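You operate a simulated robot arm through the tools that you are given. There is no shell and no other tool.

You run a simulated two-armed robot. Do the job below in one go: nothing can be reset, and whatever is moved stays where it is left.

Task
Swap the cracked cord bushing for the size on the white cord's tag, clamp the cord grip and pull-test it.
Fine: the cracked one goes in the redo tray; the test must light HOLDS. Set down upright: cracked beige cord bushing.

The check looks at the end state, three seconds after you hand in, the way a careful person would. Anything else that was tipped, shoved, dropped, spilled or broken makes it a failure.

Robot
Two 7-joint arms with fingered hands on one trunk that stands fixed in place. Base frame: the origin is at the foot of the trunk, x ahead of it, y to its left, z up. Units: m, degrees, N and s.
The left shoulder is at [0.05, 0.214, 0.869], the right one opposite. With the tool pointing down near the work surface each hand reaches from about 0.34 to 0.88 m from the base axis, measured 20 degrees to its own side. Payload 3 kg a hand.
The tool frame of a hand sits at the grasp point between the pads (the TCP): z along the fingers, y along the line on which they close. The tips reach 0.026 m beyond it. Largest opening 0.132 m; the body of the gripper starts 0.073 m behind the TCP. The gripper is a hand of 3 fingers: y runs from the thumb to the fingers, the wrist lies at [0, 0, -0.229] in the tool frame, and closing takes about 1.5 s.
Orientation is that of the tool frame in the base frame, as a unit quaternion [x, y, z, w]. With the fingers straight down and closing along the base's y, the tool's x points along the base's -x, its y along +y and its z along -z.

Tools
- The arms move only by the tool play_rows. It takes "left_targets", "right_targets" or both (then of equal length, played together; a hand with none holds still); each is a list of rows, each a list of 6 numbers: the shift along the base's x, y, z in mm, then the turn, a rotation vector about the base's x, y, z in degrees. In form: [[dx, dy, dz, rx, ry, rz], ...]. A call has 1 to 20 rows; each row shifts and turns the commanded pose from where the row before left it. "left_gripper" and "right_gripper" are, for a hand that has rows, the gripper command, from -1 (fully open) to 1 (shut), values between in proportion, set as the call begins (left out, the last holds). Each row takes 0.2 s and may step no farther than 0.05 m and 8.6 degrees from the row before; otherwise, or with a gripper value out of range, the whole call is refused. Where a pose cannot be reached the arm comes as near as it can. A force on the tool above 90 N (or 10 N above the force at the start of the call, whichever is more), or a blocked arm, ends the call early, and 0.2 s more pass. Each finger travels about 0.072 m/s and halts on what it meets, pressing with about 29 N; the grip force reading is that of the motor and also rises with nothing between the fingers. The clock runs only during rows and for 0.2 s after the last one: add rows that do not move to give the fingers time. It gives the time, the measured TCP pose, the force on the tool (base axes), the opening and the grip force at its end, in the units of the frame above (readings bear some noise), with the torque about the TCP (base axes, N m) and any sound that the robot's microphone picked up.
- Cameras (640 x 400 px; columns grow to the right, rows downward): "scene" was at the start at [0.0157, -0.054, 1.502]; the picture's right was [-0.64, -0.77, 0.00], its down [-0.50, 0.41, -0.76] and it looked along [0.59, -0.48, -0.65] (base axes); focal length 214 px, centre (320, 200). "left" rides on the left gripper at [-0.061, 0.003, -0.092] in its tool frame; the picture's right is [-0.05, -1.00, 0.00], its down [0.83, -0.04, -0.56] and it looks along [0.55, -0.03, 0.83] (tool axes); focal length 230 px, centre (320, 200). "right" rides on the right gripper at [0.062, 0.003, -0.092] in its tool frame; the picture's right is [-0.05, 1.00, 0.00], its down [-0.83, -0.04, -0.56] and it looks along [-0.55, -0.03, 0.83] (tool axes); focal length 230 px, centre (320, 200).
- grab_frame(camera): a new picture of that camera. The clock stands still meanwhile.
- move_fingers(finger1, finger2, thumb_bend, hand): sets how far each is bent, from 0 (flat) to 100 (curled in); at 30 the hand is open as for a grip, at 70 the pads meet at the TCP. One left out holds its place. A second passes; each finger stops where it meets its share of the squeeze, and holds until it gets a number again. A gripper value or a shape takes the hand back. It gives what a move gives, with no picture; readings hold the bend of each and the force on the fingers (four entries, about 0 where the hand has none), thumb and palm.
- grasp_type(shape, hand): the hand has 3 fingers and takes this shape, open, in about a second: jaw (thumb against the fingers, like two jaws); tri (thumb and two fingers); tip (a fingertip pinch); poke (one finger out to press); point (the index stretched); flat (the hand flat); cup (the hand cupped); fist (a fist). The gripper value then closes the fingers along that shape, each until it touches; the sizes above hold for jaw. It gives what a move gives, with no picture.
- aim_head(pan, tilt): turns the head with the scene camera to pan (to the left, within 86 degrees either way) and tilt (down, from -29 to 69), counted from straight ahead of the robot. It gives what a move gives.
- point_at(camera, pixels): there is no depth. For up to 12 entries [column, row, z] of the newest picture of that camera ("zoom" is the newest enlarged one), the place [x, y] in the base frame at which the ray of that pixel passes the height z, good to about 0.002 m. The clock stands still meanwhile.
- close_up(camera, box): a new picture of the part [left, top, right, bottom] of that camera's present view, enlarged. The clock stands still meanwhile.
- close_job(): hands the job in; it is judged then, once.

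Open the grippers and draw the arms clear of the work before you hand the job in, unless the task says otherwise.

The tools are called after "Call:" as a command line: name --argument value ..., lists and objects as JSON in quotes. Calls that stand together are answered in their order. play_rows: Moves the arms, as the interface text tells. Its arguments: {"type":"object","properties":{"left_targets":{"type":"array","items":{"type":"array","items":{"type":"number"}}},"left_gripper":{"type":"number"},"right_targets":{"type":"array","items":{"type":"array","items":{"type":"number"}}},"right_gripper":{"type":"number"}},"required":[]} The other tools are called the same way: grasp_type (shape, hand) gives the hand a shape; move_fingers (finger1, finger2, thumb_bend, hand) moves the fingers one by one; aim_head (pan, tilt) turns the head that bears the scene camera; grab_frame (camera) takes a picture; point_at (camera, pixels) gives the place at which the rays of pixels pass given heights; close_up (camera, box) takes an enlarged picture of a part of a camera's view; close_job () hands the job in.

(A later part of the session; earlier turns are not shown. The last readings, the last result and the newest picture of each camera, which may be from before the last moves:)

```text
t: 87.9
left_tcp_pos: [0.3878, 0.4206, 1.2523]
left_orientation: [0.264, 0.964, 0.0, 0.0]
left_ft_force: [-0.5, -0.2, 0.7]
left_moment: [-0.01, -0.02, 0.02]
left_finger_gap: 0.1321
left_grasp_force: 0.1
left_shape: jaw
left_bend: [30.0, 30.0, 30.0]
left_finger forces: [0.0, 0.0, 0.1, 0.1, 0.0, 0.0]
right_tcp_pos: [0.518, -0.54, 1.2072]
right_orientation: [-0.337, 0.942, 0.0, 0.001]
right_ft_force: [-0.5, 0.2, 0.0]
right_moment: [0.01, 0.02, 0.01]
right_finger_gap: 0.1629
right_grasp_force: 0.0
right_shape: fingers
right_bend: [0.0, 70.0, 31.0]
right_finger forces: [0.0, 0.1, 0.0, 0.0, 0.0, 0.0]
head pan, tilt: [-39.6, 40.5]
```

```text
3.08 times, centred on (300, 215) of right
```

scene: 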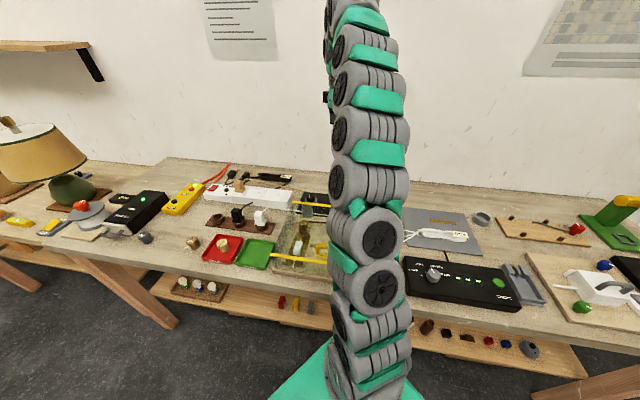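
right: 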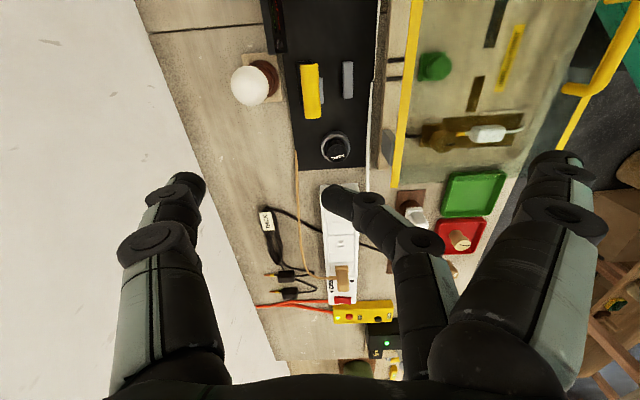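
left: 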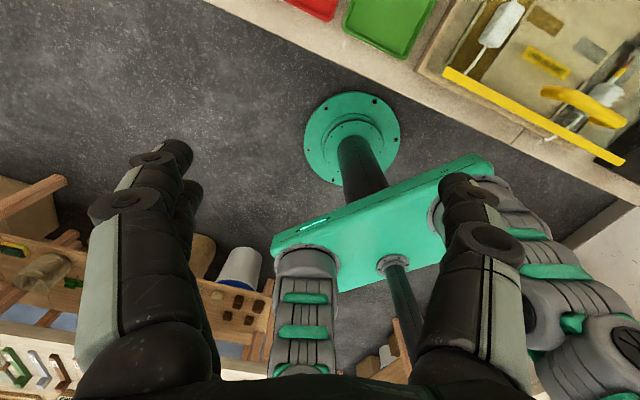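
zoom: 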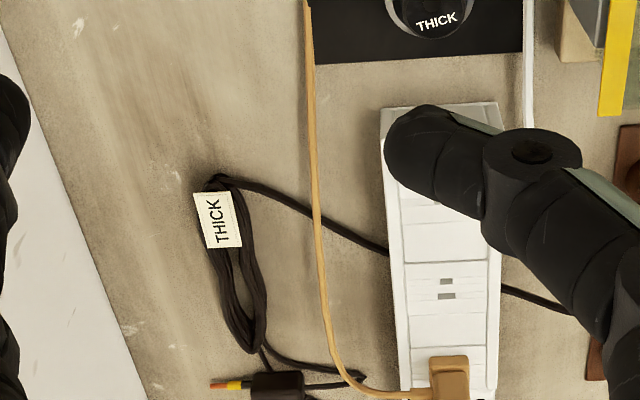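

Finger 2 is free: it now stands apart from the thumb at bend 70. I'll open it fully and return the hand to a normal jaw.

Call:
move_fingers --hand "right" --finger1 30 --finger2 30 --thumb_bend 30

Call:
play_rows --right_targets '[[0, 0, 0, 0, 0, 0], [0, 0, 0, 0, 0, 0], [0, 0, 0, 0, 0, 0], [0, 0, 0, 0, 0, 0], [0, 0, 0, 0, 0, 0], [0, 0, 0, 0, 0, 0], [0, 0, 0, 0, 0, 0]]' --right_gripper -1

Call:
grab_frame --camera "right"

Call:
close_up --camera "right" --box '[220, 10, 400, 180]'

```text
t: 88.9
left_tcp_pos: [0.3877, 0.4207, 1.2532]
left_orientation: [0.264, 0.964, 0.0, 0.0]
left_ft_force: [0.1, 0.1, -0.1]
left_moment: [0.0, 0.01, -0.03]
left_finger_gap: 0.1318
left_grasp_force: 0.1
left_shape: jaw
left_bend: [30.0, 30.0, 30.0]
left_finger forces: [0.0, 0.0, 0.0, 0.1, 0.0, 0.1]
right_tcp_pos: [0.5176, -0.5401, 1.2068]
right_orientation: [-0.337, 0.942, 0.0, 0.0]
right_ft_force: [-0.6, 0.1, -0.4]
right_moment: [0.03, 0.01, -0.02]
right_finger_gap: 0.1346
right_grasp_force: 0.0
right_shape: fingers
right_bend: [30.0, 30.0, 30.0]
right_finger forces: [0.1, 0.0, 0.0, 0.1, 0.0, 0.0]
head pan, tilt: [-39.6, 40.5]
```

```text
t: 90.5
left_tcp_pos: [0.3868, 0.421, 1.2527]
left_orientation: [0.264, 0.964, 0.0, 0.0]
left_ft_force: [0.1, 0.6, -0.4]
left_moment: [0.02, -0.01, 0.02]
left_finger_gap: 0.1318
left_grasp_force: 0.0
left_shape: jaw
left_bend: [30.0, 30.0, 30.0]
left_finger forces: [0.0, 0.0, 0.0, 0.0, 0.0, 0.0]
right_tcp_pos: [0.5181, -0.5397, 1.2083]
right_orientation: [-0.338, 0.941, 0.0, 0.0]
right_ft_force: [0.7, 0.2, 0.9]
right_moment: [-0.02, 0.03, -0.03]
right_finger_gap: 0.0
right_grasp_force: 0.1
right_shape: flat
right_bend: [4.0, 4.0, 16.0]
right_finger forces: [0.1, 0.1, 0.0, 0.0, 0.0, 0.0]
head pan, tilt: [-39.6, 40.5]
```

```text
taken
```

right: 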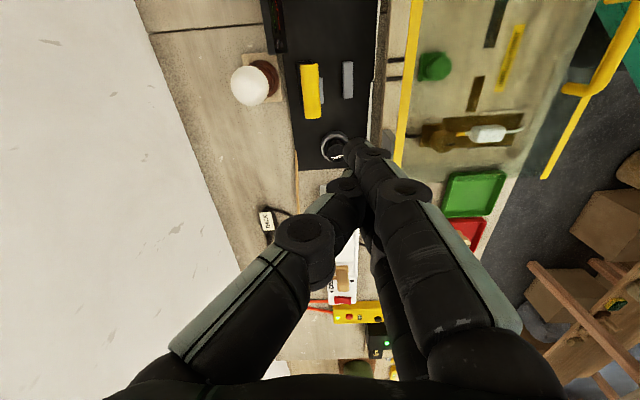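

```text
2.35 times, centred on (310, 95) of right
```

zoom: 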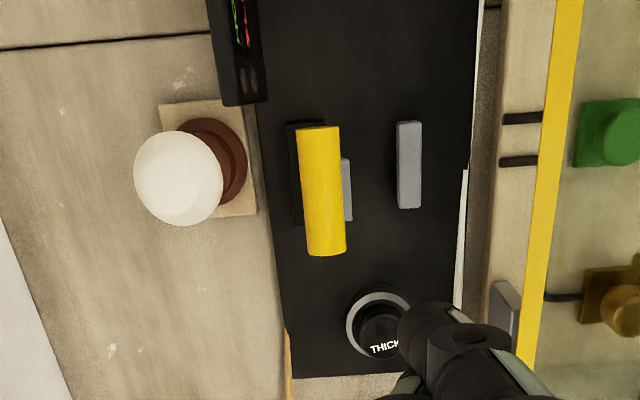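

The gripper value went back to the last shape ("flat"), with nothing crossed now. I'll set the jaw shape again.

Call:
grasp_type --hand "right" --shape "jaw"

Call:
play_rows --right_targets '[[0, 0, 0, 0, 0, 0], [0, 0, 0, 0, 0, 0], [0, 0, 0, 0, 0, 0], [0, 0, 0, 0, 0, 0], [0, 0, 0, 0, 0, 0]]' --right_gripper -1

Call:
grab_frame --camera "right"

```text
t: 91.4
left_tcp_pos: [0.3866, 0.4204, 1.2528]
left_orientation: [0.264, 0.964, 0.0, 0.0]
left_ft_force: [0.2, 0.2, -0.5]
left_moment: [0.03, 0.02, 0.01]
left_finger_gap: 0.1321
left_grasp_force: 0.1
left_shape: jaw
left_bend: [30.0, 30.0, 30.0]
left_finger forces: [0.1, 0.0, 0.0, 0.0, 0.0, 0.0]
right_tcp_pos: [0.5184, -0.5383, 1.2084]
right_orientation: [-0.337, 0.942, 0.001, 0.0]
right_ft_force: [0.0, 0.0, -0.7]
right_moment: [-0.01, 0.03, -0.02]
right_finger_gap: 0.1323
right_grasp_force: 0.0
right_shape: jaw
right_bend: [30.0, 30.0, 30.0]
right_finger forces: [0.0, 0.1, 0.0, 0.0, 0.0, 0.1]
head pan, tilt: [-39.6, 40.5]
```

```text
t: 92.6
left_tcp_pos: [0.386, 0.4206, 1.2534]
left_orientation: [0.265, 0.964, 0.0, 0.0]
left_ft_force: [-0.1, -0.5, -0.1]
left_moment: [-0.02, 0.03, 0.01]
left_finger_gap: 0.1317
left_grasp_force: 0.1
left_shape: jaw
left_bend: [30.0, 30.0, 30.0]
left_finger forces: [0.0, 0.0, 0.0, 0.0, 0.0, 0.0]
right_tcp_pos: [0.5186, -0.5391, 1.2091]
right_orientation: [-0.337, 0.941, 0.0, 0.0]
right_ft_force: [0.5, 0.2, 0.0]
right_moment: [-0.03, 0.01, 0.02]
right_finger_gap: 0.1323
right_grasp_force: 0.1
right_shape: jaw
right_bend: [30.0, 30.0, 30.0]
right_finger forces: [0.1, 0.0, 0.0, 0.1, 0.0, 0.0]
head pan, tilt: [-39.6, 40.5]
```

```text
taken
```

right: 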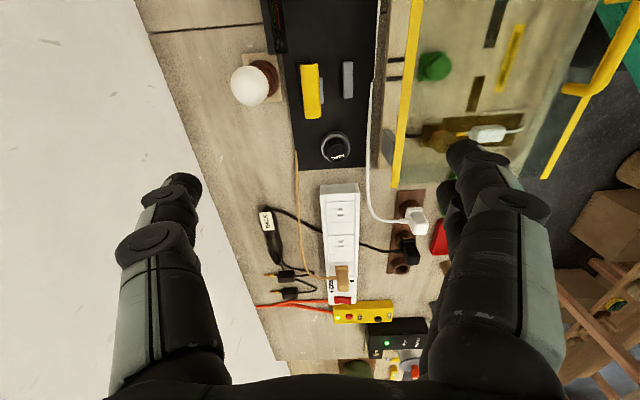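

The jaw is back to normal. Now I'll cross rays from this view and the earlier one for the bar ends (seat end at (313.4,117.6), far end at (309.1,64.4)), the pad, and the bulb.

Call:
point_at --camera "right" --pixels '[[313.4, 117.6, 0.98], [313.4, 117.6, 0.99], [313.4, 117.6, 1.0], [313.4, 117.6, 1.01], [309.1, 64.4, 0.99], [309.1, 64.4, 1.0], [309.1, 64.4, 1.01], [348, 81, 0.92], [247, 85, 0.99], [247, 85, 1.0]]'

Call:
close_up --camera "right" --box '[270, 40, 366, 130]'

```text
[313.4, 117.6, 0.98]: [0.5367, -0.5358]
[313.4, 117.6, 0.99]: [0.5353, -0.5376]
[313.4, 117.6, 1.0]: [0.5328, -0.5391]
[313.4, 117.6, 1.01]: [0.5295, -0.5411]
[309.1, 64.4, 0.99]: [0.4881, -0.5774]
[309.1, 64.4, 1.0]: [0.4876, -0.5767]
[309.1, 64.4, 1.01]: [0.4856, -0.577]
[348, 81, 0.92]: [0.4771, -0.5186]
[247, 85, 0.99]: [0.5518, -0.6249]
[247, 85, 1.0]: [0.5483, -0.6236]
```

```text
4.44 times, centred on (318, 85) of right
```

zoom: 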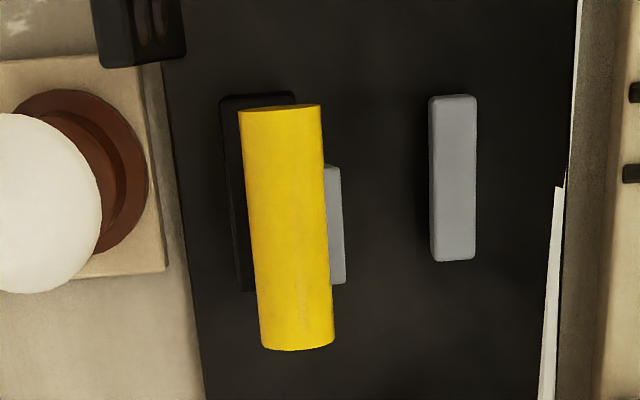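

The bar is at z≈0.985, centre [0.511,-0.557], 62 mm long and about 21 mm thick; the clamp pad lies 67 mm toward the robot from the lever's block, and the bulb about 76 mm behind the bar. I'll narrow the gap to 37 mm, move over the bar's seat-side end and lower to z≈1.06.

Call:
play_rows --right_targets '[[4.4, -4.1, 0, 0, 0, 0], [0, 0, -25, 0, 0, 0], [0, 0, -25, 0, 0, 0], [0, 0, -25, 0, 0, 0], [0, 0, -25, 0, 0, 0], [0, 0, -25, 0, 0, 0], [0, 0, -20, 0, 0, 0], [0, 0, 0, 0, 0, 0]]' --right_gripper 0.45

Call:
grab_frame --camera "right"

Call:
close_up --camera "scene" --box '[290, 130, 390, 210]'

```text
t: 94.4
left_tcp_pos: [0.3873, 0.4209, 1.2518]
left_orientation: [0.264, 0.964, 0.0, -0.001]
left_ft_force: [0.2, -1.1, 0.0]
left_moment: [-0.04, -0.06, -0.01]
left_finger_gap: 0.1321
left_grasp_force: 0.1
left_shape: jaw
left_bend: [30.0, 30.0, 30.0]
left_finger forces: [0.1, 0.0, 0.0, 0.0, 0.1, 0.0]
right_tcp_pos: [0.5235, -0.546, 1.0619]
right_orientation: [-0.337, 0.942, 0.0, 0.001]
right_ft_force: [-0.3, 0.7, -0.7]
right_moment: [0.01, -0.01, 0.0]
right_finger_gap: 0.0366
right_grasp_force: 0.1
right_shape: jaw
right_bend: [73.0, 73.0, 70.0]
right_finger forces: [0.0, 0.0, 0.0, 0.1, 0.0, 0.0]
head pan, tilt: [-39.6, 40.5]
```

```text
taken
```

right: 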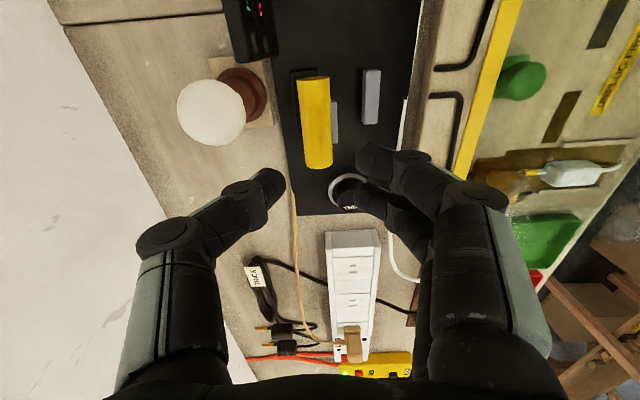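

```text
5.00 times, centred on (340, 170) of scene
```

zoom: 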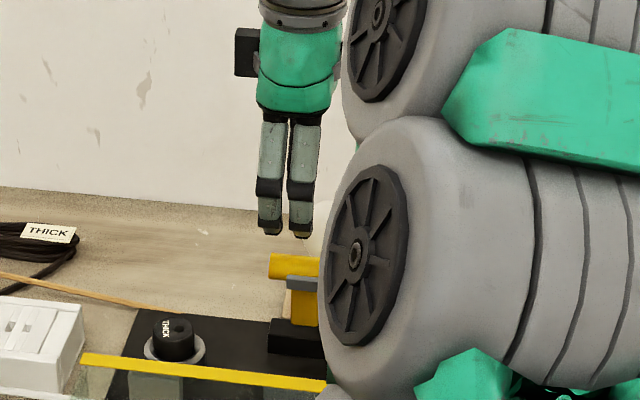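

The bar's seat-side half passes under the hand centre (bar at col ≈319 on row 143), thumb on the wall side and fingers on the robot side. I'll lower to z≈1.005 so the tips straddle it.

Call:
play_rows --right_targets '[[0, 0, -15, 0, 0, 0], [0, 0, -15, 0, 0, 0], [0, 0, -15, 0, 0, 0], [0, 0, -12, 0, 0, 0], [0, 0, 0, 0, 0, 0]]'

Call:
grab_frame --camera "right"

Call:
close_up --camera "scene" --box '[300, 150, 380, 210]'

```text
t: 95.6
left_tcp_pos: [0.3868, 0.4208, 1.2522]
left_orientation: [0.265, 0.964, 0.0, 0.0]
left_ft_force: [0.8, -0.1, -1.0]
left_moment: [0.02, 0.01, 0.04]
left_finger_gap: 0.132
left_grasp_force: 0.0
left_shape: jaw
left_bend: [30.0, 30.0, 30.0]
left_finger forces: [0.1, 0.1, 0.0, 0.0, 0.0, 0.1]
right_tcp_pos: [0.5212, -0.544, 1.0064]
right_orientation: [-0.338, 0.941, 0.0, -0.001]
right_ft_force: [0.3, 0.1, -0.4]
right_moment: [0.0, 0.04, -0.01]
right_finger_gap: 0.0368
right_grasp_force: 0.1
right_shape: jaw
right_bend: [73.0, 73.0, 70.0]
right_finger forces: [0.1, 0.0, 0.0, 0.0, 0.1, 0.1]
head pan, tilt: [-39.6, 40.5]
```

```text
taken
```

right: 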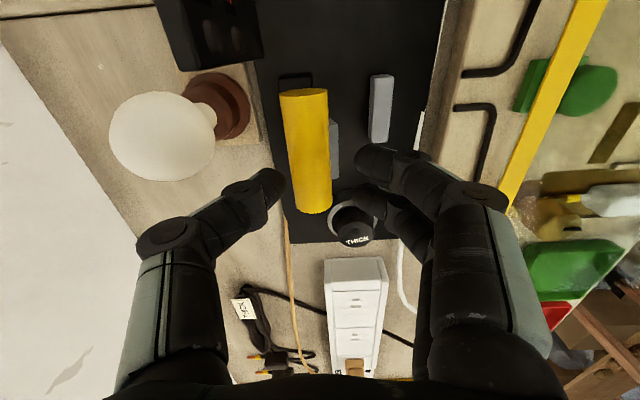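

```text
6.67 times, centred on (340, 180) of scene
```

zoom: 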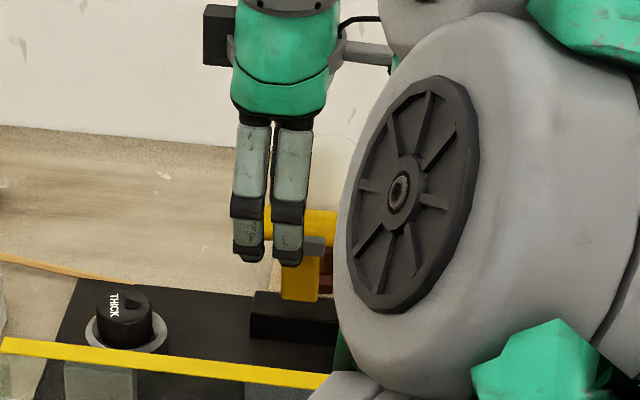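

The fingers are in front of the bar and the thumb just behind it. I'll pull toward the robot along the expected arc, about 20° first, watching the force.

Call:
play_rows --right_targets '[[-3.4, 4.1, -1, 0, 0, 0], [-3.4, 4.1, -1.5, 0, 0, 0], [-3.4, 4.1, -2.5, 0, 0, 0], [-3.4, 4.1, -3, 0, 0, 0], [0, 0, 0, 0, 0, 0]]'

Call:
grab_frame --camera "right"

Call:
close_up --camera "scene" --box '[300, 150, 380, 210]'

```text
t: 96.8
left_tcp_pos: [0.3877, 0.4201, 1.2514]
left_orientation: [0.265, 0.964, 0.0, 0.001]
left_ft_force: [-0.6, -0.1, -0.3]
left_moment: [0.02, 0.0, 0.0]
left_finger_gap: 0.1319
left_grasp_force: 0.1
left_shape: jaw
left_bend: [30.0, 30.0, 30.0]
left_finger forces: [0.0, 0.0, 0.1, 0.1, 0.0, 0.0]
right_tcp_pos: [0.5085, -0.528, 0.9988]
right_orientation: [-0.337, 0.942, -0.001, 0.001]
right_ft_force: [0.7, -0.9, 0.9]
right_moment: [-0.03, -0.02, -0.02]
right_finger_gap: 0.0371
right_grasp_force: 0.0
right_shape: jaw
right_bend: [73.0, 73.0, 70.0]
right_finger forces: [0.1, 0.1, 0.0, 0.0, 0.6, 0.1]
head pan, tilt: [-39.6, 40.5]
```

```text
taken
```

right: 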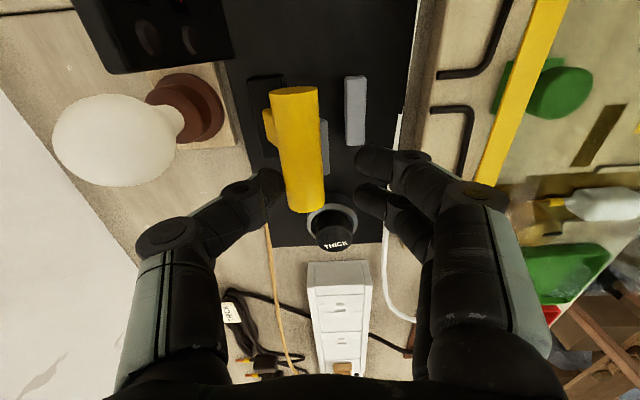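

```text
6.67 times, centred on (340, 180) of scene
```

zoom: 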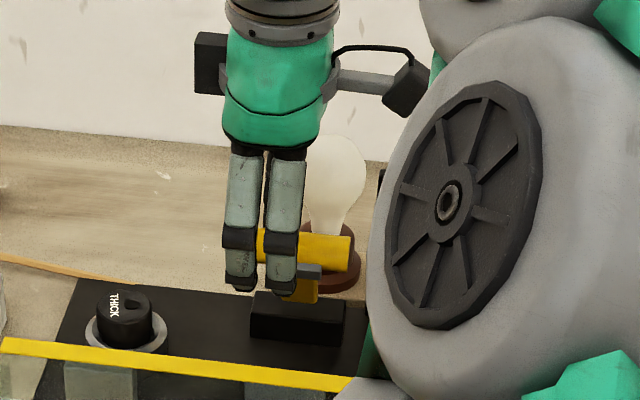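

The lever is swinging with almost no resistance (thumb 0.6 N). I'll continue the arc to about 60°.

Call:
play_rows --right_targets '[[-3, 3.6, -3.3, 0, 0, 0], [-3, 3.6, -3.3, 0, 0, 0], [-2.6, 3.2, -4.1, 0, 0, 0], [-2.6, 3.2, -4.1, 0, 0, 0], [-2.1, 2.6, -4.7, 0, 0, 0], [-2.1, 2.6, -4.7, 0, 0, 0], [0, 0, 0, 0, 0, 0]]'

Call:
grab_frame --camera "right"

Call:
close_up --camera "scene" --box '[300, 150, 380, 210]'

```text
t: 98.4
left_tcp_pos: [0.387, 0.4201, 1.2521]
left_orientation: [0.265, 0.964, 0.0, 0.001]
left_ft_force: [-0.9, 0.5, 0.3]
left_moment: [0.02, 0.02, 0.01]
left_finger_gap: 0.1317
left_grasp_force: 0.0
left_shape: jaw
left_bend: [30.0, 30.0, 30.0]
left_finger forces: [0.1, 0.1, 0.1, 0.0, 0.1, 0.0]
right_tcp_pos: [0.4928, -0.5105, 0.9769]
right_orientation: [-0.337, 0.941, 0.0, 0.0]
right_ft_force: [0.3, 0.3, -0.5]
right_moment: [-0.04, 0.02, -0.02]
right_finger_gap: 0.0369
right_grasp_force: 0.2
right_shape: jaw
right_bend: [73.0, 73.0, 70.0]
right_finger forces: [0.0, 0.0, 0.0, 0.0, 0.7, 0.0]
head pan, tilt: [-39.6, 40.5]
```

```text
taken
```

right: 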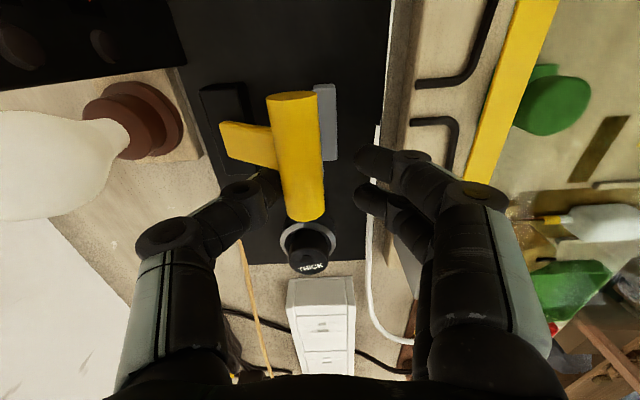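

```text
6.67 times, centred on (340, 180) of scene
```

zoom: 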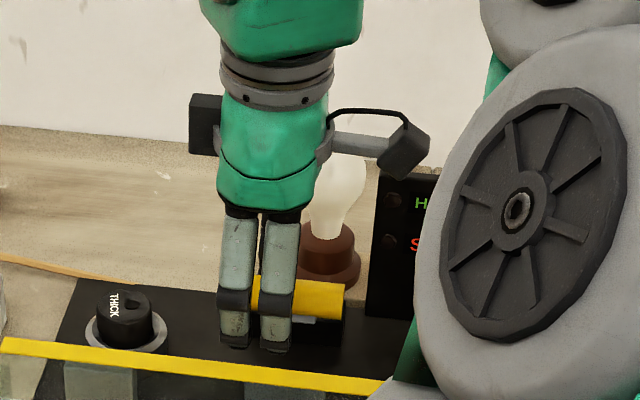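

The lever is at about 60–70° now and mostly needs a push from above. I'll raise the hand straight up 50 mm and see whether it stays.

Call:
play_rows --right_targets '[[0, 0, 10, 0, 0, 0], [0, 0, 20, 0, 0, 0], [0, 0, 25, 0, 0, 0], [0, 0, 0, 0, 0, 0]]'

Call:
grab_frame --camera "right"

Call:
close_up --camera "scene" --box '[300, 150, 380, 210]'

```text
t: 99.4
left_tcp_pos: [0.3872, 0.4206, 1.2523]
left_orientation: [0.265, 0.964, 0.0, -0.001]
left_ft_force: [0.4, -0.3, -0.6]
left_moment: [-0.03, -0.03, 0.02]
left_finger_gap: 0.1321
left_grasp_force: 0.0
left_shape: jaw
left_bend: [30.0, 30.0, 30.0]
left_finger forces: [0.0, 0.1, 0.1, 0.1, 0.0, 0.0]
right_tcp_pos: [0.4946, -0.5096, 1.03]
right_orientation: [-0.338, 0.941, 0.0, 0.0]
right_ft_force: [0.5, 0.0, 0.8]
right_moment: [-0.01, -0.01, -0.02]
right_finger_gap: 0.0365
right_grasp_force: 0.0
right_shape: jaw
right_bend: [73.0, 73.0, 70.0]
right_finger forces: [0.0, 0.0, 0.0, 0.0, 0.0, 0.0]
head pan, tilt: [-39.6, 40.5]
```

```text
taken
```

right: 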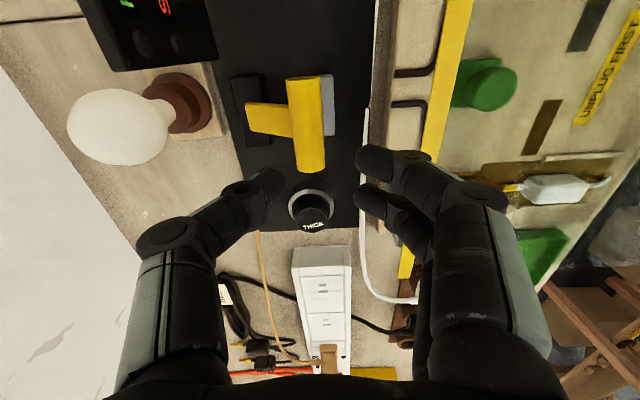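

```text
6.67 times, centred on (340, 180) of scene
```

zoom: 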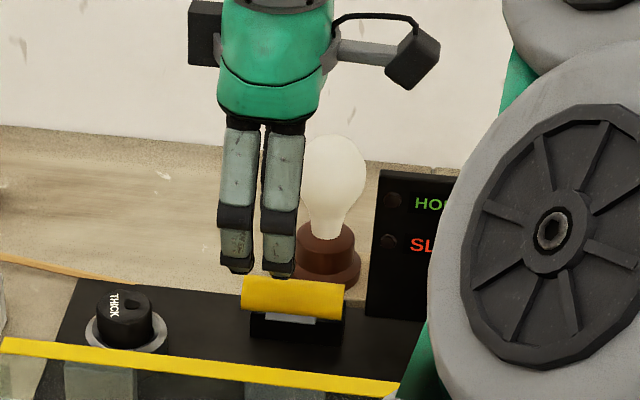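

The lever stays put at about 60°. I'll find the bar's present position to press it down from above with closed fingertips.

Call:
point_at --camera "right" --pixels '[[303, 80, 0.945], [303, 80, 0.955], [312, 170, 0.945], [312, 170, 0.955], [307, 125, 0.955], [329, 105, 0.92], [250, 112, 0.92]]'

Call:
close_up --camera "right" --box '[220, 50, 380, 190]'

```text
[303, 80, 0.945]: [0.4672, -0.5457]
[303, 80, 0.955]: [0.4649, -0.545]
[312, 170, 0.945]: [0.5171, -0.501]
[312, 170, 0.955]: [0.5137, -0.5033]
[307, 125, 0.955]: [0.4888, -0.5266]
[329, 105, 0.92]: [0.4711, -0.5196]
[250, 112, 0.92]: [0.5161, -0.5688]
```

```text
2.86 times, centred on (300, 120) of right
```

zoom: 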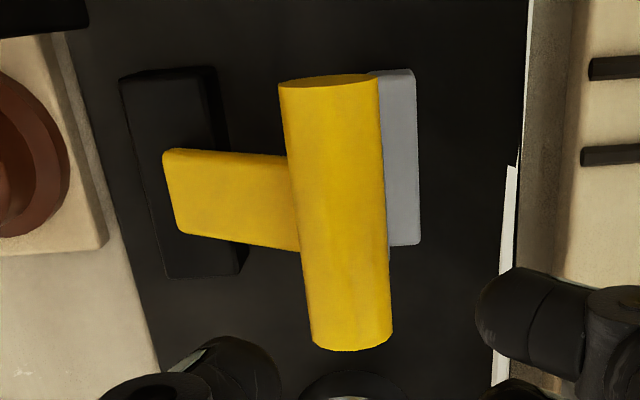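

The bar centre is at [0.489,-0.5265] with the hand 15 mm along and 10 mm in front of it. I'll close the fingers and move to be over the bar, then come down on it.

Call:
play_rows --right_targets '[[-3, -5.8, 0, 0, 0, 0], [-3, -5.8, 0, 0, 0, 0], [0, 0, 0, 0, 0, 0], [0, 0, 0, 0, 0, 0], [0, 0, 0, 0, 0, 0], [0, 0, 0, 0, 0, 0]]' --right_gripper 1

Call:
grab_frame --camera "right"

Call:
close_up --camera "scene" --box '[300, 150, 380, 210]'

```text
t: 100.8
left_tcp_pos: [0.3866, 0.4206, 1.2519]
left_orientation: [0.264, 0.964, 0.0, 0.0]
left_ft_force: [0.0, -0.8, -1.1]
left_moment: [0.04, 0.0, -0.02]
left_finger_gap: 0.132
left_grasp_force: 0.0
left_shape: jaw
left_bend: [30.0, 30.0, 30.0]
left_finger forces: [0.1, 0.0, 0.0, 0.0, 0.1, 0.1]
right_tcp_pos: [0.4868, -0.5211, 1.0306]
right_orientation: [-0.337, 0.941, 0.0, 0.0]
right_ft_force: [0.0, -0.8, -0.5]
right_moment: [0.02, -0.01, -0.01]
right_finger_gap: 0.0
right_grasp_force: 29.0
right_shape: jaw
right_bend: [66.0, 66.0, 67.0]
right_finger forces: [0.1, 0.0, 0.0, 0.1, 0.0, 0.0]
head pan, tilt: [-39.6, 40.5]
```

```text
taken
```

right: 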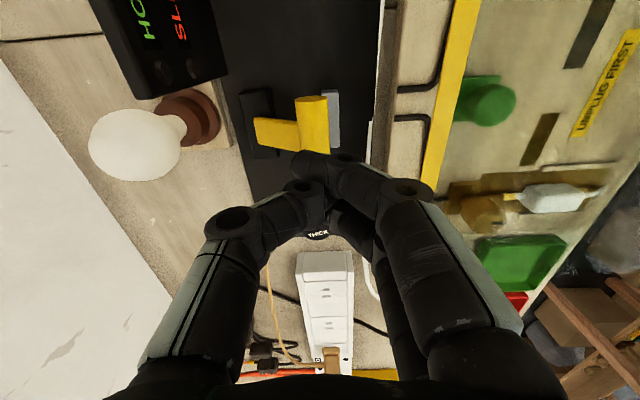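

```text
6.67 times, centred on (340, 180) of scene
```

zoom: 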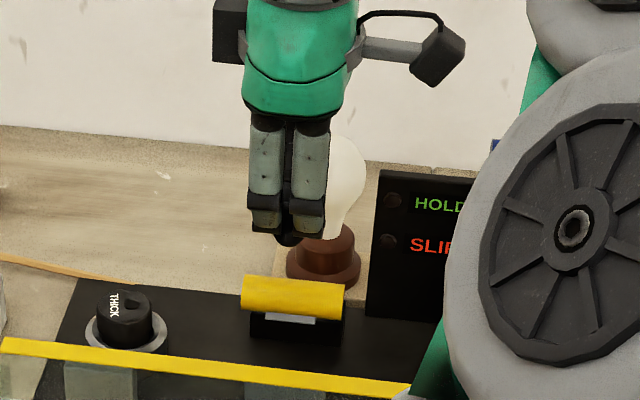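

The closed tips are over the bar. I'll press down in small steps and read the force.

Call:
play_rows --right_targets '[[0, 0, -10, 0, 0, 0], [0, 0, -10, 0, 0, 0], [0, 0, -5, 0, 0, 0], [0, 0, -5, 0, 0, 0], [0, 0, 0, 0, 0, 0]]'

Call:
grab_frame --camera "right"

Call:
close_up --camera "scene" --box '[300, 150, 380, 210]'

```text
t: 102.0
left_tcp_pos: [0.3864, 0.4206, 1.2518]
left_orientation: [0.264, 0.964, 0.0, 0.0]
left_ft_force: [1.0, -0.5, 0.3]
left_moment: [-0.02, 0.0, -0.04]
left_finger_gap: 0.1318
left_grasp_force: 0.0
left_shape: jaw
left_bend: [30.0, 30.0, 30.0]
left_finger forces: [0.0, 0.1, 0.0, 0.1, 0.0, 0.0]
right_tcp_pos: [0.4877, -0.5223, 0.9999]
right_orientation: [-0.337, 0.941, 0.0, 0.0]
right_ft_force: [0.7, 0.3, 0.5]
right_moment: [0.0, -0.04, -0.03]
right_finger_gap: 0.0
right_grasp_force: 28.6
right_shape: jaw
right_bend: [66.0, 66.0, 67.0]
right_finger forces: [0.0, 0.0, 0.0, 0.0, 0.1, 0.0]
head pan, tilt: [-39.6, 40.5]
```

```text
taken
```

right: 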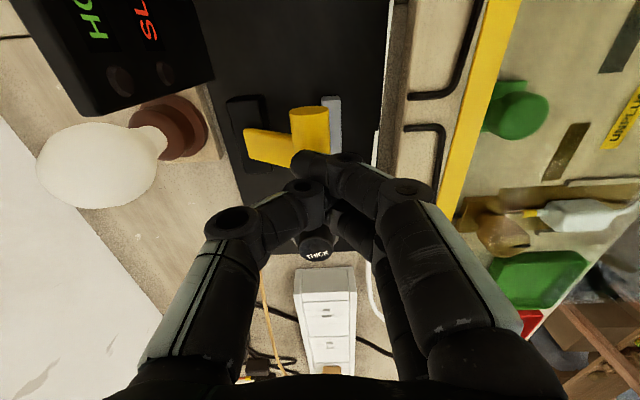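

```text
6.67 times, centred on (340, 180) of scene
```

zoom: 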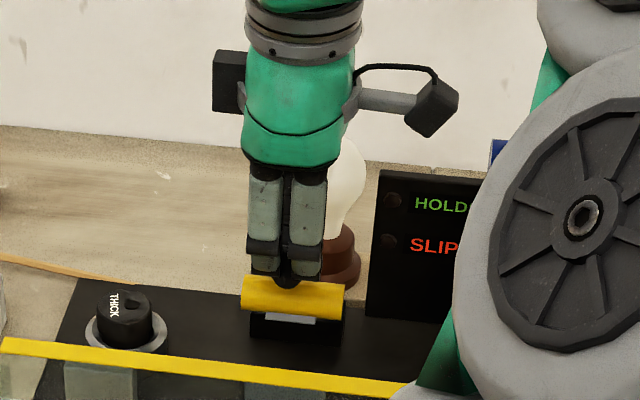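

The tips are about to touch the bar. I'll continue down in 3 mm steps.

Call:
play_rows --right_targets '[[0, 0, -3, 0, 0, 0], [0, 0, -3, 0, 0, 0], [0, 0, -3, 0, 0, 0], [0, 0, 0, 0, 0, 0]]'

Call:
play_rows --right_targets '[[0, 0, -3, 0, 0, 0], [0, 0, -3, 0, 0, 0], [0, 0, 0, 0, 0, 0]]'

Call:
close_up --camera "scene" --box '[300, 150, 380, 210]'

```text
t: 103.0
left_tcp_pos: [0.3872, 0.4203, 1.2529]
left_orientation: [0.264, 0.964, 0.0, 0.0]
left_ft_force: [-0.8, 0.4, 0.0]
left_moment: [-0.02, 0.01, 0.03]
left_finger_gap: 0.1318
left_grasp_force: 0.1
left_shape: jaw
left_bend: [30.0, 30.0, 30.0]
left_finger forces: [0.0, 0.0, 0.0, 0.0, 0.0, 0.0]
right_tcp_pos: [0.4877, -0.5223, 0.9913]
right_orientation: [-0.337, 0.942, 0.0, -0.001]
right_ft_force: [-0.3, 0.2, -0.7]
right_moment: [0.01, -0.02, 0.0]
right_finger_gap: 0.0
right_grasp_force: 29.2
right_shape: jaw
right_bend: [66.0, 66.0, 67.0]
right_finger forces: [0.1, 0.0, 0.1, 0.1, 0.1, 0.0]
head pan, tilt: [-39.6, 40.5]
```

```text
t: 103.8
left_tcp_pos: [0.3867, 0.4202, 1.2523]
left_orientation: [0.265, 0.964, 0.0, 0.001]
left_ft_force: [-0.4, 0.7, 0.8]
left_moment: [0.0, 0.0, -0.02]
left_finger_gap: 0.132
left_grasp_force: 0.1
left_shape: jaw
left_bend: [30.0, 30.0, 30.0]
left_finger forces: [0.0, 0.1, 0.0, 0.0, 0.0, 0.1]
right_tcp_pos: [0.4871, -0.5194, 0.9841]
right_orientation: [-0.337, 0.941, 0.0, 0.0]
right_ft_force: [-0.4, 1.3, -0.1]
right_moment: [0.0, -0.01, 0.0]
right_finger_gap: 0.0002
right_grasp_force: 28.5
right_shape: jaw
right_bend: [66.0, 66.0, 67.0]
right_finger forces: [0.0, 0.1, 0.0, 0.0, 0.1, 0.0]
head pan, tilt: [-39.6, 40.5]
```

```text
6.67 times, centred on (340, 180) of scene
```

zoom: 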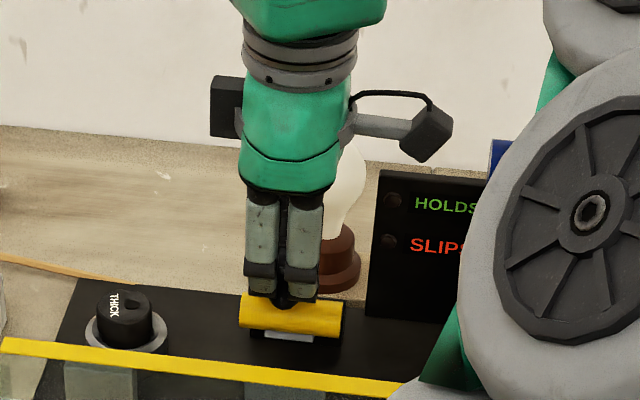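

The bar is going down under the tips with negligible force. I'll keep pressing in 3 mm steps until it meets the pad.

Call:
play_rows --right_targets '[[0, 0, -3, 0, 0, 0], [0, 0, -3, 0, 0, 0], [0, 0, 0, 0, 0, 0]]'

Call:
play_rows --right_targets '[[0, 0, -2.5, 0, 0, 0], [0, 0, -2.5, 0, 0, 0], [0, 0, 0, 0, 0, 0]]'

Call:
grab_frame --camera "right"

Call:
close_up --camera "scene" --box '[300, 150, 380, 210]'

```text
t: 104.6
left_tcp_pos: [0.3869, 0.4208, 1.2522]
left_orientation: [0.264, 0.964, 0.001, 0.0]
left_ft_force: [0.2, 0.6, 0.0]
left_moment: [0.01, 0.01, 0.0]
left_finger_gap: 0.1318
left_grasp_force: 0.2
left_shape: jaw
left_bend: [30.0, 30.0, 30.0]
left_finger forces: [0.1, 0.0, 0.1, 0.0, 0.1, 0.0]
right_tcp_pos: [0.4872, -0.5188, 0.9793]
right_orientation: [-0.337, 0.941, -0.001, 0.0]
right_ft_force: [0.1, 0.2, -0.1]
right_moment: [-0.01, 0.01, -0.01]
right_finger_gap: 0.0001
right_grasp_force: 29.1
right_shape: jaw
right_bend: [66.0, 66.0, 67.0]
right_finger forces: [0.0, 0.1, 0.0, 0.1, 0.0, 0.0]
head pan, tilt: [-39.6, 40.5]
```

```text
t: 105.4
left_tcp_pos: [0.387, 0.4207, 1.2511]
left_orientation: [0.264, 0.964, 0.0, 0.0]
left_ft_force: [0.1, 0.2, -0.2]
left_moment: [0.01, 0.04, -0.01]
left_finger_gap: 0.132
left_grasp_force: 0.0
left_shape: jaw
left_bend: [30.0, 30.0, 30.0]
left_finger forces: [0.1, 0.0, 0.0, 0.0, 0.0, 0.0]
right_tcp_pos: [0.4873, -0.5187, 0.9727]
right_orientation: [-0.337, 0.942, 0.0, 0.0]
right_ft_force: [-0.5, 0.1, 1.0]
right_moment: [-0.01, -0.04, 0.01]
right_finger_gap: 0.0
right_grasp_force: 29.3
right_shape: jaw
right_bend: [66.0, 66.0, 67.0]
right_finger forces: [0.1, 0.0, 0.0, 0.1, 0.0, 0.1]
head pan, tilt: [-39.6, 40.5]
```

```text
taken
```

right: 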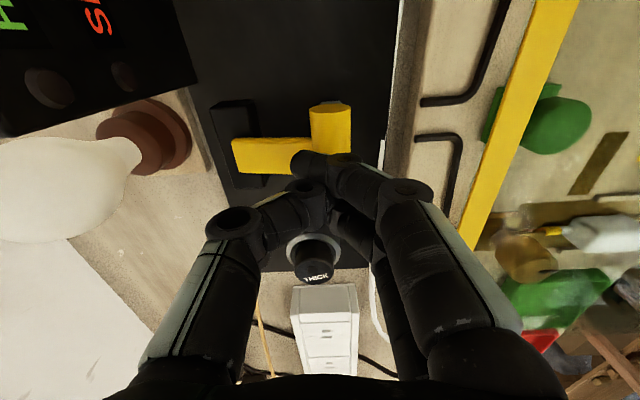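

```text
6.67 times, centred on (340, 180) of scene
```

zoom: 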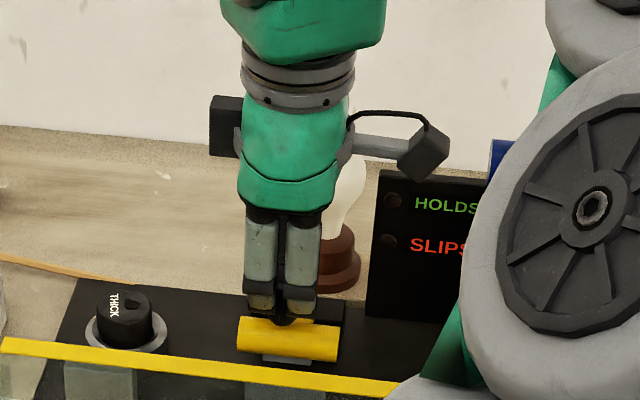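

The bar is nearly down over the pad, and has moved toward the robot relative to the tips. I'll lift 4 mm, shift 9 mm toward the robot, and press down again in small steps.

Call:
play_rows --right_targets '[[0, 0, 4, 0, 0, 0], [-5.7, 7, 0, 0, 0, 0], [0, 0, -3, 0, 0, 0], [0, 0, -3, 0, 0, 0], [0, 0, 0, 0, 0, 0]]'

Call:
play_rows --right_targets '[[0, 0, -2, 0, 0, 0], [0, 0, -2, 0, 0, 0], [0, 0, 0, 0, 0, 0]]'

Call:
grab_frame --camera "right"

Call:
close_up --camera "scene" --box '[300, 150, 380, 210]'

```text
t: 106.6
left_tcp_pos: [0.3868, 0.421, 1.2529]
left_orientation: [0.264, 0.965, -0.001, 0.0]
left_ft_force: [0.1, -0.4, -0.3]
left_moment: [0.0, -0.01, 0.0]
left_finger_gap: 0.1319
left_grasp_force: 0.0
left_shape: jaw
left_bend: [30.0, 30.0, 30.0]
left_finger forces: [0.0, 0.1, 0.1, 0.1, 0.0, 0.0]
right_tcp_pos: [0.4798, -0.5154, 0.9709]
right_orientation: [-0.337, 0.942, -0.001, 0.0]
right_ft_force: [0.1, 0.1, 0.0]
right_moment: [0.01, 0.01, -0.01]
right_finger_gap: 0.0002
right_grasp_force: 28.5
right_shape: jaw
right_bend: [66.0, 66.0, 67.0]
right_finger forces: [0.1, 0.0, 0.0, 0.1, 0.2, 0.0]
head pan, tilt: [-39.6, 40.5]
```

```text
t: 107.4
left_tcp_pos: [0.3862, 0.4197, 1.2524]
left_orientation: [0.265, 0.964, 0.0, 0.0]
left_ft_force: [0.0, 0.4, -0.6]
left_moment: [-0.01, 0.02, -0.04]
left_finger_gap: 0.1322
left_grasp_force: 0.1
left_shape: jaw
left_bend: [30.0, 30.0, 30.0]
left_finger forces: [0.0, 0.0, 0.0, 0.1, 0.1, 0.0]
right_tcp_pos: [0.4814, -0.5145, 0.9675]
right_orientation: [-0.337, 0.941, 0.0, 0.0]
right_ft_force: [-0.5, -0.6, 0.2]
right_moment: [0.02, -0.05, -0.02]
right_finger_gap: 0.0001
right_grasp_force: 28.6
right_shape: jaw
right_bend: [66.0, 66.0, 67.0]
right_finger forces: [0.0, 0.0, 0.0, 0.0, 0.0, 0.0]
head pan, tilt: [-39.6, 40.5]
```

```text
taken
```

right: 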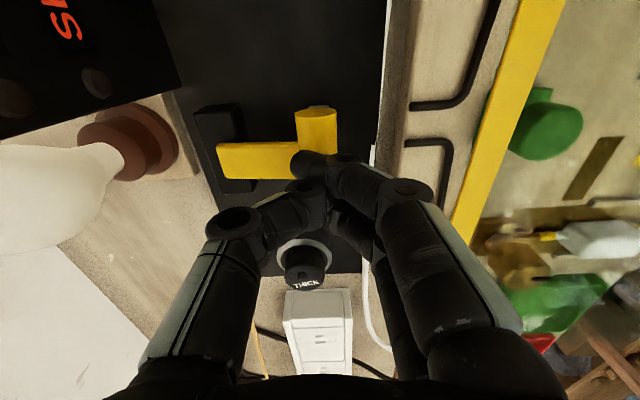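

```text
6.67 times, centred on (340, 180) of scene
```

zoom: 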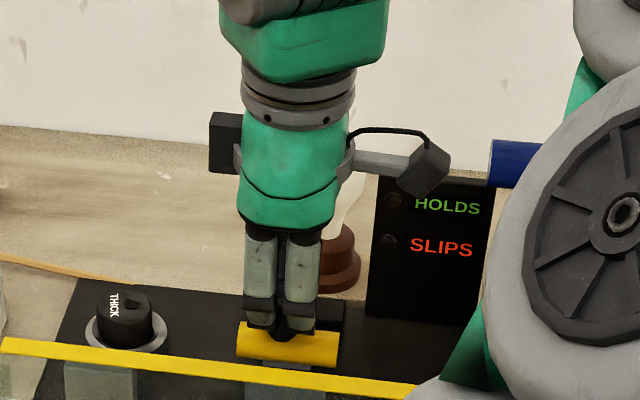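

The bar is still yielding without force. I'll continue down in 2 mm steps until the pad resists.

Call:
play_rows --right_targets '[[0, 0, -2, 0, 0, 0], [0, 0, -2, 0, 0, 0], [0, 0, 0, 0, 0, 0]]'

Call:
play_rows --right_targets '[[0, 0, -2, 0, 0, 0], [0, 0, -2, 0, 0, 0], [0, 0, 0, 0, 0, 0]]'

Call:
close_up --camera "scene" --box '[300, 150, 380, 210]'

```text
t: 108.2
left_tcp_pos: [0.3873, 0.421, 1.252]
left_orientation: [0.264, 0.965, 0.0, 0.0]
left_ft_force: [-1.3, -1.4, 1.1]
left_moment: [-0.01, -0.02, 0.04]
left_finger_gap: 0.1319
left_grasp_force: 0.0
left_shape: jaw
left_bend: [30.0, 30.0, 30.0]
left_finger forces: [0.1, 0.0, 0.1, 0.0, 0.0, 0.0]
right_tcp_pos: [0.4821, -0.514, 0.9618]
right_orientation: [-0.337, 0.941, 0.0, 0.001]
right_ft_force: [-0.7, 0.3, 1.0]
right_moment: [0.01, -0.04, -0.01]
right_finger_gap: 0.0
right_grasp_force: 29.4
right_shape: jaw
right_bend: [66.0, 66.0, 67.0]
right_finger forces: [0.0, 0.1, 0.0, 0.0, 0.0, 0.0]
head pan, tilt: [-39.6, 40.5]
```

```text
t: 109.0
left_tcp_pos: [0.3867, 0.42, 1.2532]
left_orientation: [0.265, 0.964, 0.0, 0.0]
left_ft_force: [1.0, -0.1, -0.4]
left_moment: [-0.01, 0.0, 0.02]
left_finger_gap: 0.132
left_grasp_force: 0.0
left_shape: jaw
left_bend: [30.0, 30.0, 30.0]
left_finger forces: [0.1, 0.0, 0.1, 0.0, 0.0, 0.0]
right_tcp_pos: [0.4829, -0.5144, 0.9591]
right_orientation: [-0.337, 0.941, 0.0, 0.0]
right_ft_force: [-0.4, 0.0, -0.8]
right_moment: [-0.02, -0.02, -0.02]
right_finger_gap: 0.0
right_grasp_force: 29.0
right_shape: jaw
right_bend: [66.0, 66.0, 67.0]
right_finger forces: [0.0, 0.0, 0.0, 0.1, 0.1, 0.1]
head pan, tilt: [-39.6, 40.5]
```

```text
6.67 times, centred on (340, 180) of scene
```

zoom: 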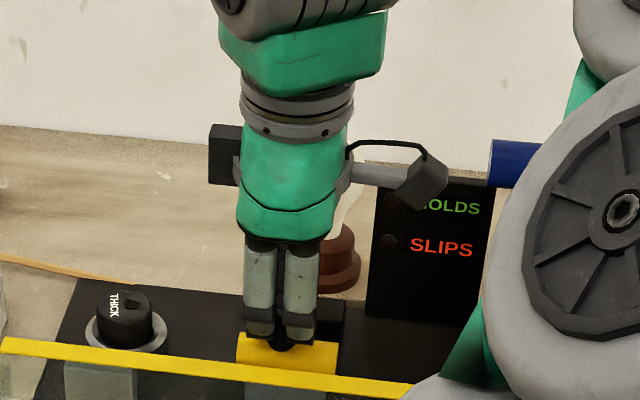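

Still no resistance at z=0.959. I'll look from the hand camera and then continue.

Call:
close_up --camera "right" --box '[180, 60, 420, 220]'

Call:
play_rows --right_targets '[[0, 0, -2, 0, 0, 0], [0, 0, -2, 0, 0, 0], [0, 0, 0, 0, 0, 0]]'

Call:
close_up --camera "right" --box '[180, 60, 420, 220]'

Call:
close_up --camera "scene" --box '[316, 180, 372, 215]'

```text
2.50 times, centred on (300, 140) of right
```

zoom: 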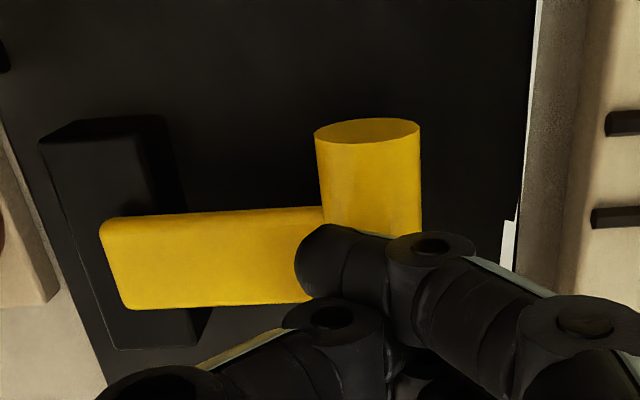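

```text
t: 109.8
left_tcp_pos: [0.3872, 0.4206, 1.2532]
left_orientation: [0.265, 0.964, 0.001, 0.0]
left_ft_force: [-0.5, -0.5, 0.0]
left_moment: [0.0, 0.02, -0.01]
left_finger_gap: 0.1316
left_grasp_force: 0.0
left_shape: jaw
left_bend: [30.0, 30.0, 30.0]
left_finger forces: [0.1, 0.0, 0.0, 0.1, 0.1, 0.1]
right_tcp_pos: [0.4814, -0.5153, 0.9558]
right_orientation: [-0.337, 0.942, 0.0, -0.001]
right_ft_force: [0.2, 1.5, 7.8]
right_moment: [-0.01, 0.01, 0.0]
right_finger_gap: 0.0003
right_grasp_force: 28.8
right_shape: jaw
right_bend: [67.0, 67.0, 74.0]
right_finger forces: [0.0, 0.0, 0.0, 0.0, 0.0, 0.0]
head pan, tilt: [-39.6, 40.5]
```

```text
2.50 times, centred on (300, 140) of right
```

zoom: 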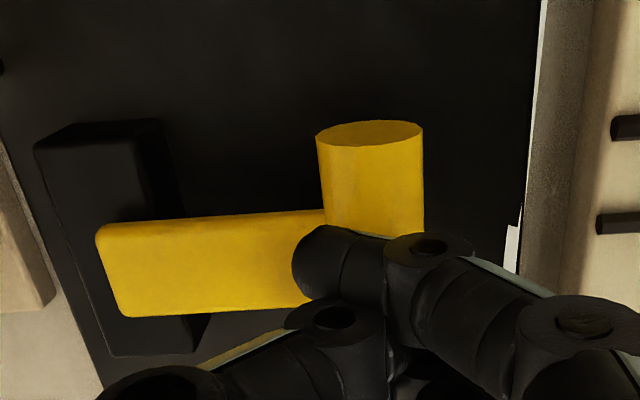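

```text
11.43 times, centred on (344, 198) of scene
```

zoom: 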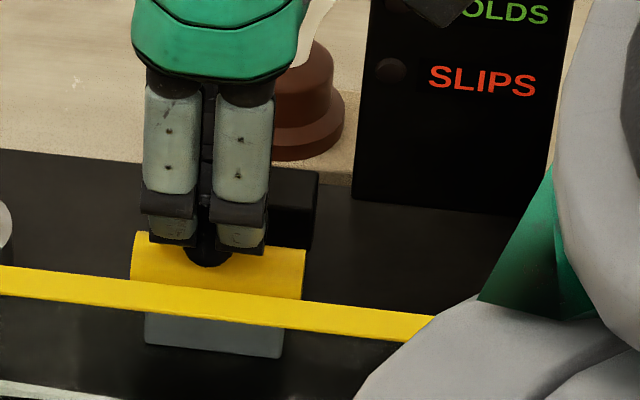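

Resistance has begun (7.8 N), with the lever flat over the pad. I'll press a little harder to make sure it is fully clamped.

Call:
play_rows --right_targets '[[0, 0, -1, 0, 0, 0], [0, 0, -1, 0, 0, 0], [0, 0, 0, 0, 0, 0]]'

Call:
close_up --camera "scene" --box '[316, 180, 372, 215]'

```text
t: 110.6
left_tcp_pos: [0.3869, 0.4207, 1.2523]
left_orientation: [0.265, 0.964, 0.0, -0.001]
left_ft_force: [0.1, -0.8, -0.1]
left_moment: [0.0, 0.02, 0.03]
left_finger_gap: 0.1319
left_grasp_force: 0.0
left_shape: jaw
left_bend: [30.0, 30.0, 30.0]
left_finger forces: [0.1, 0.0, 0.0, 0.0, 0.0, 0.0]
right_tcp_pos: [0.4814, -0.5142, 0.9542]
right_orientation: [-0.338, 0.941, 0.0, 0.0]
right_ft_force: [0.8, -0.1, 18.1]
right_moment: [-0.01, 0.01, -0.01]
right_finger_gap: 0.0
right_grasp_force: 29.0
right_shape: jaw
right_bend: [69.0, 69.0, 75.0]
right_finger forces: [0.1, 0.1, 0.1, 0.0, 33.4, 0.1]
head pan, tilt: [-39.6, 40.5]
```

```text
11.43 times, centred on (344, 198) of scene
```

zoom: 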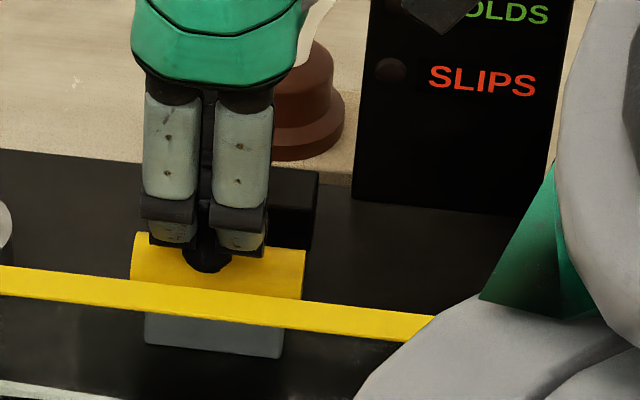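

At 18 N the bar no longer moves, so it's at its stop. I'll raise the hand to view the clamped lever.

Call:
play_rows --right_targets '[[0, 0, 5, 0, 0, 0], [0, 0, 20, 0, 0, 0], [0, 0, 30, 0, 0, 0], [0, 0, 40, 0, 0, 0], [0, 0, 40, 0, 0, 0], [0, 0, 0, 0, 0, 0]]'

Call:
grab_frame --camera "right"

Call:
close_up --camera "right" --box '[180, 0, 420, 160]'

Call:
close_up --camera "scene" --box '[296, 160, 392, 220]'

```text
t: 112.0
left_tcp_pos: [0.3867, 0.4208, 1.2524]
left_orientation: [0.265, 0.964, 0.0, -0.001]
left_ft_force: [-0.9, 0.7, -0.1]
left_moment: [0.03, 0.0, 0.0]
left_finger_gap: 0.1319
left_grasp_force: 0.1
left_shape: jaw
left_bend: [30.0, 30.0, 30.0]
left_finger forces: [0.1, 0.0, 0.0, 0.1, 0.0, 0.0]
right_tcp_pos: [0.482, -0.5134, 1.0912]
right_orientation: [-0.338, 0.941, 0.0, -0.001]
right_ft_force: [-0.5, -0.2, -0.2]
right_moment: [-0.01, 0.01, -0.01]
right_finger_gap: 0.0001
right_grasp_force: 28.9
right_shape: jaw
right_bend: [68.0, 68.0, 74.0]
right_finger forces: [0.0, 0.0, 0.1, 0.0, 0.0, 0.0]
head pan, tilt: [-39.6, 40.5]
```

```text
taken
```

right: 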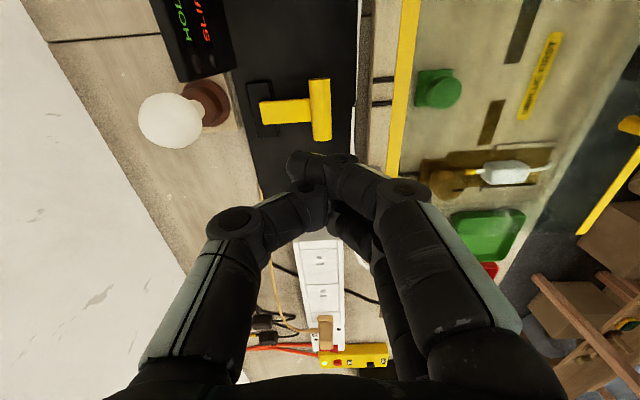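

```text
2.50 times, centred on (300, 80) of right
```

zoom: 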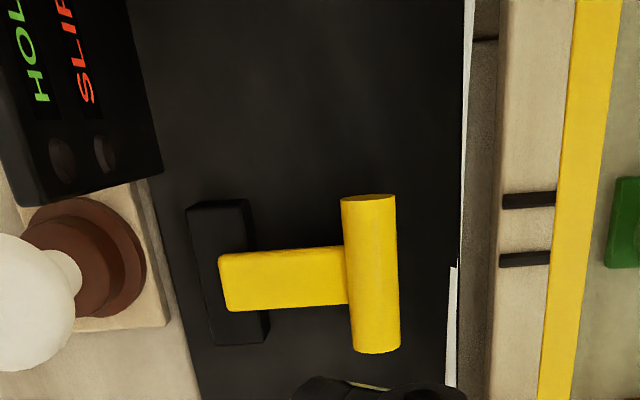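

```text
6.67 times, centred on (344, 190) of scene
```

zoom: 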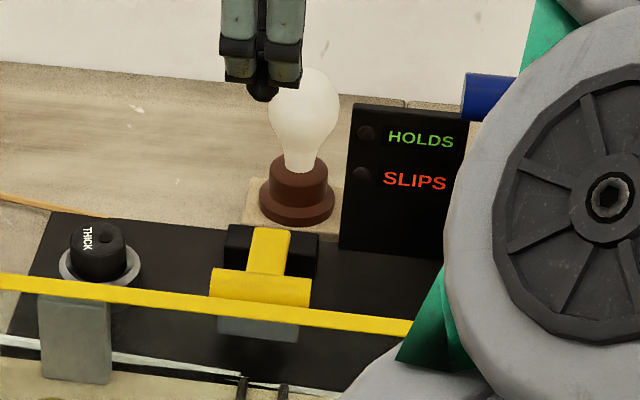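

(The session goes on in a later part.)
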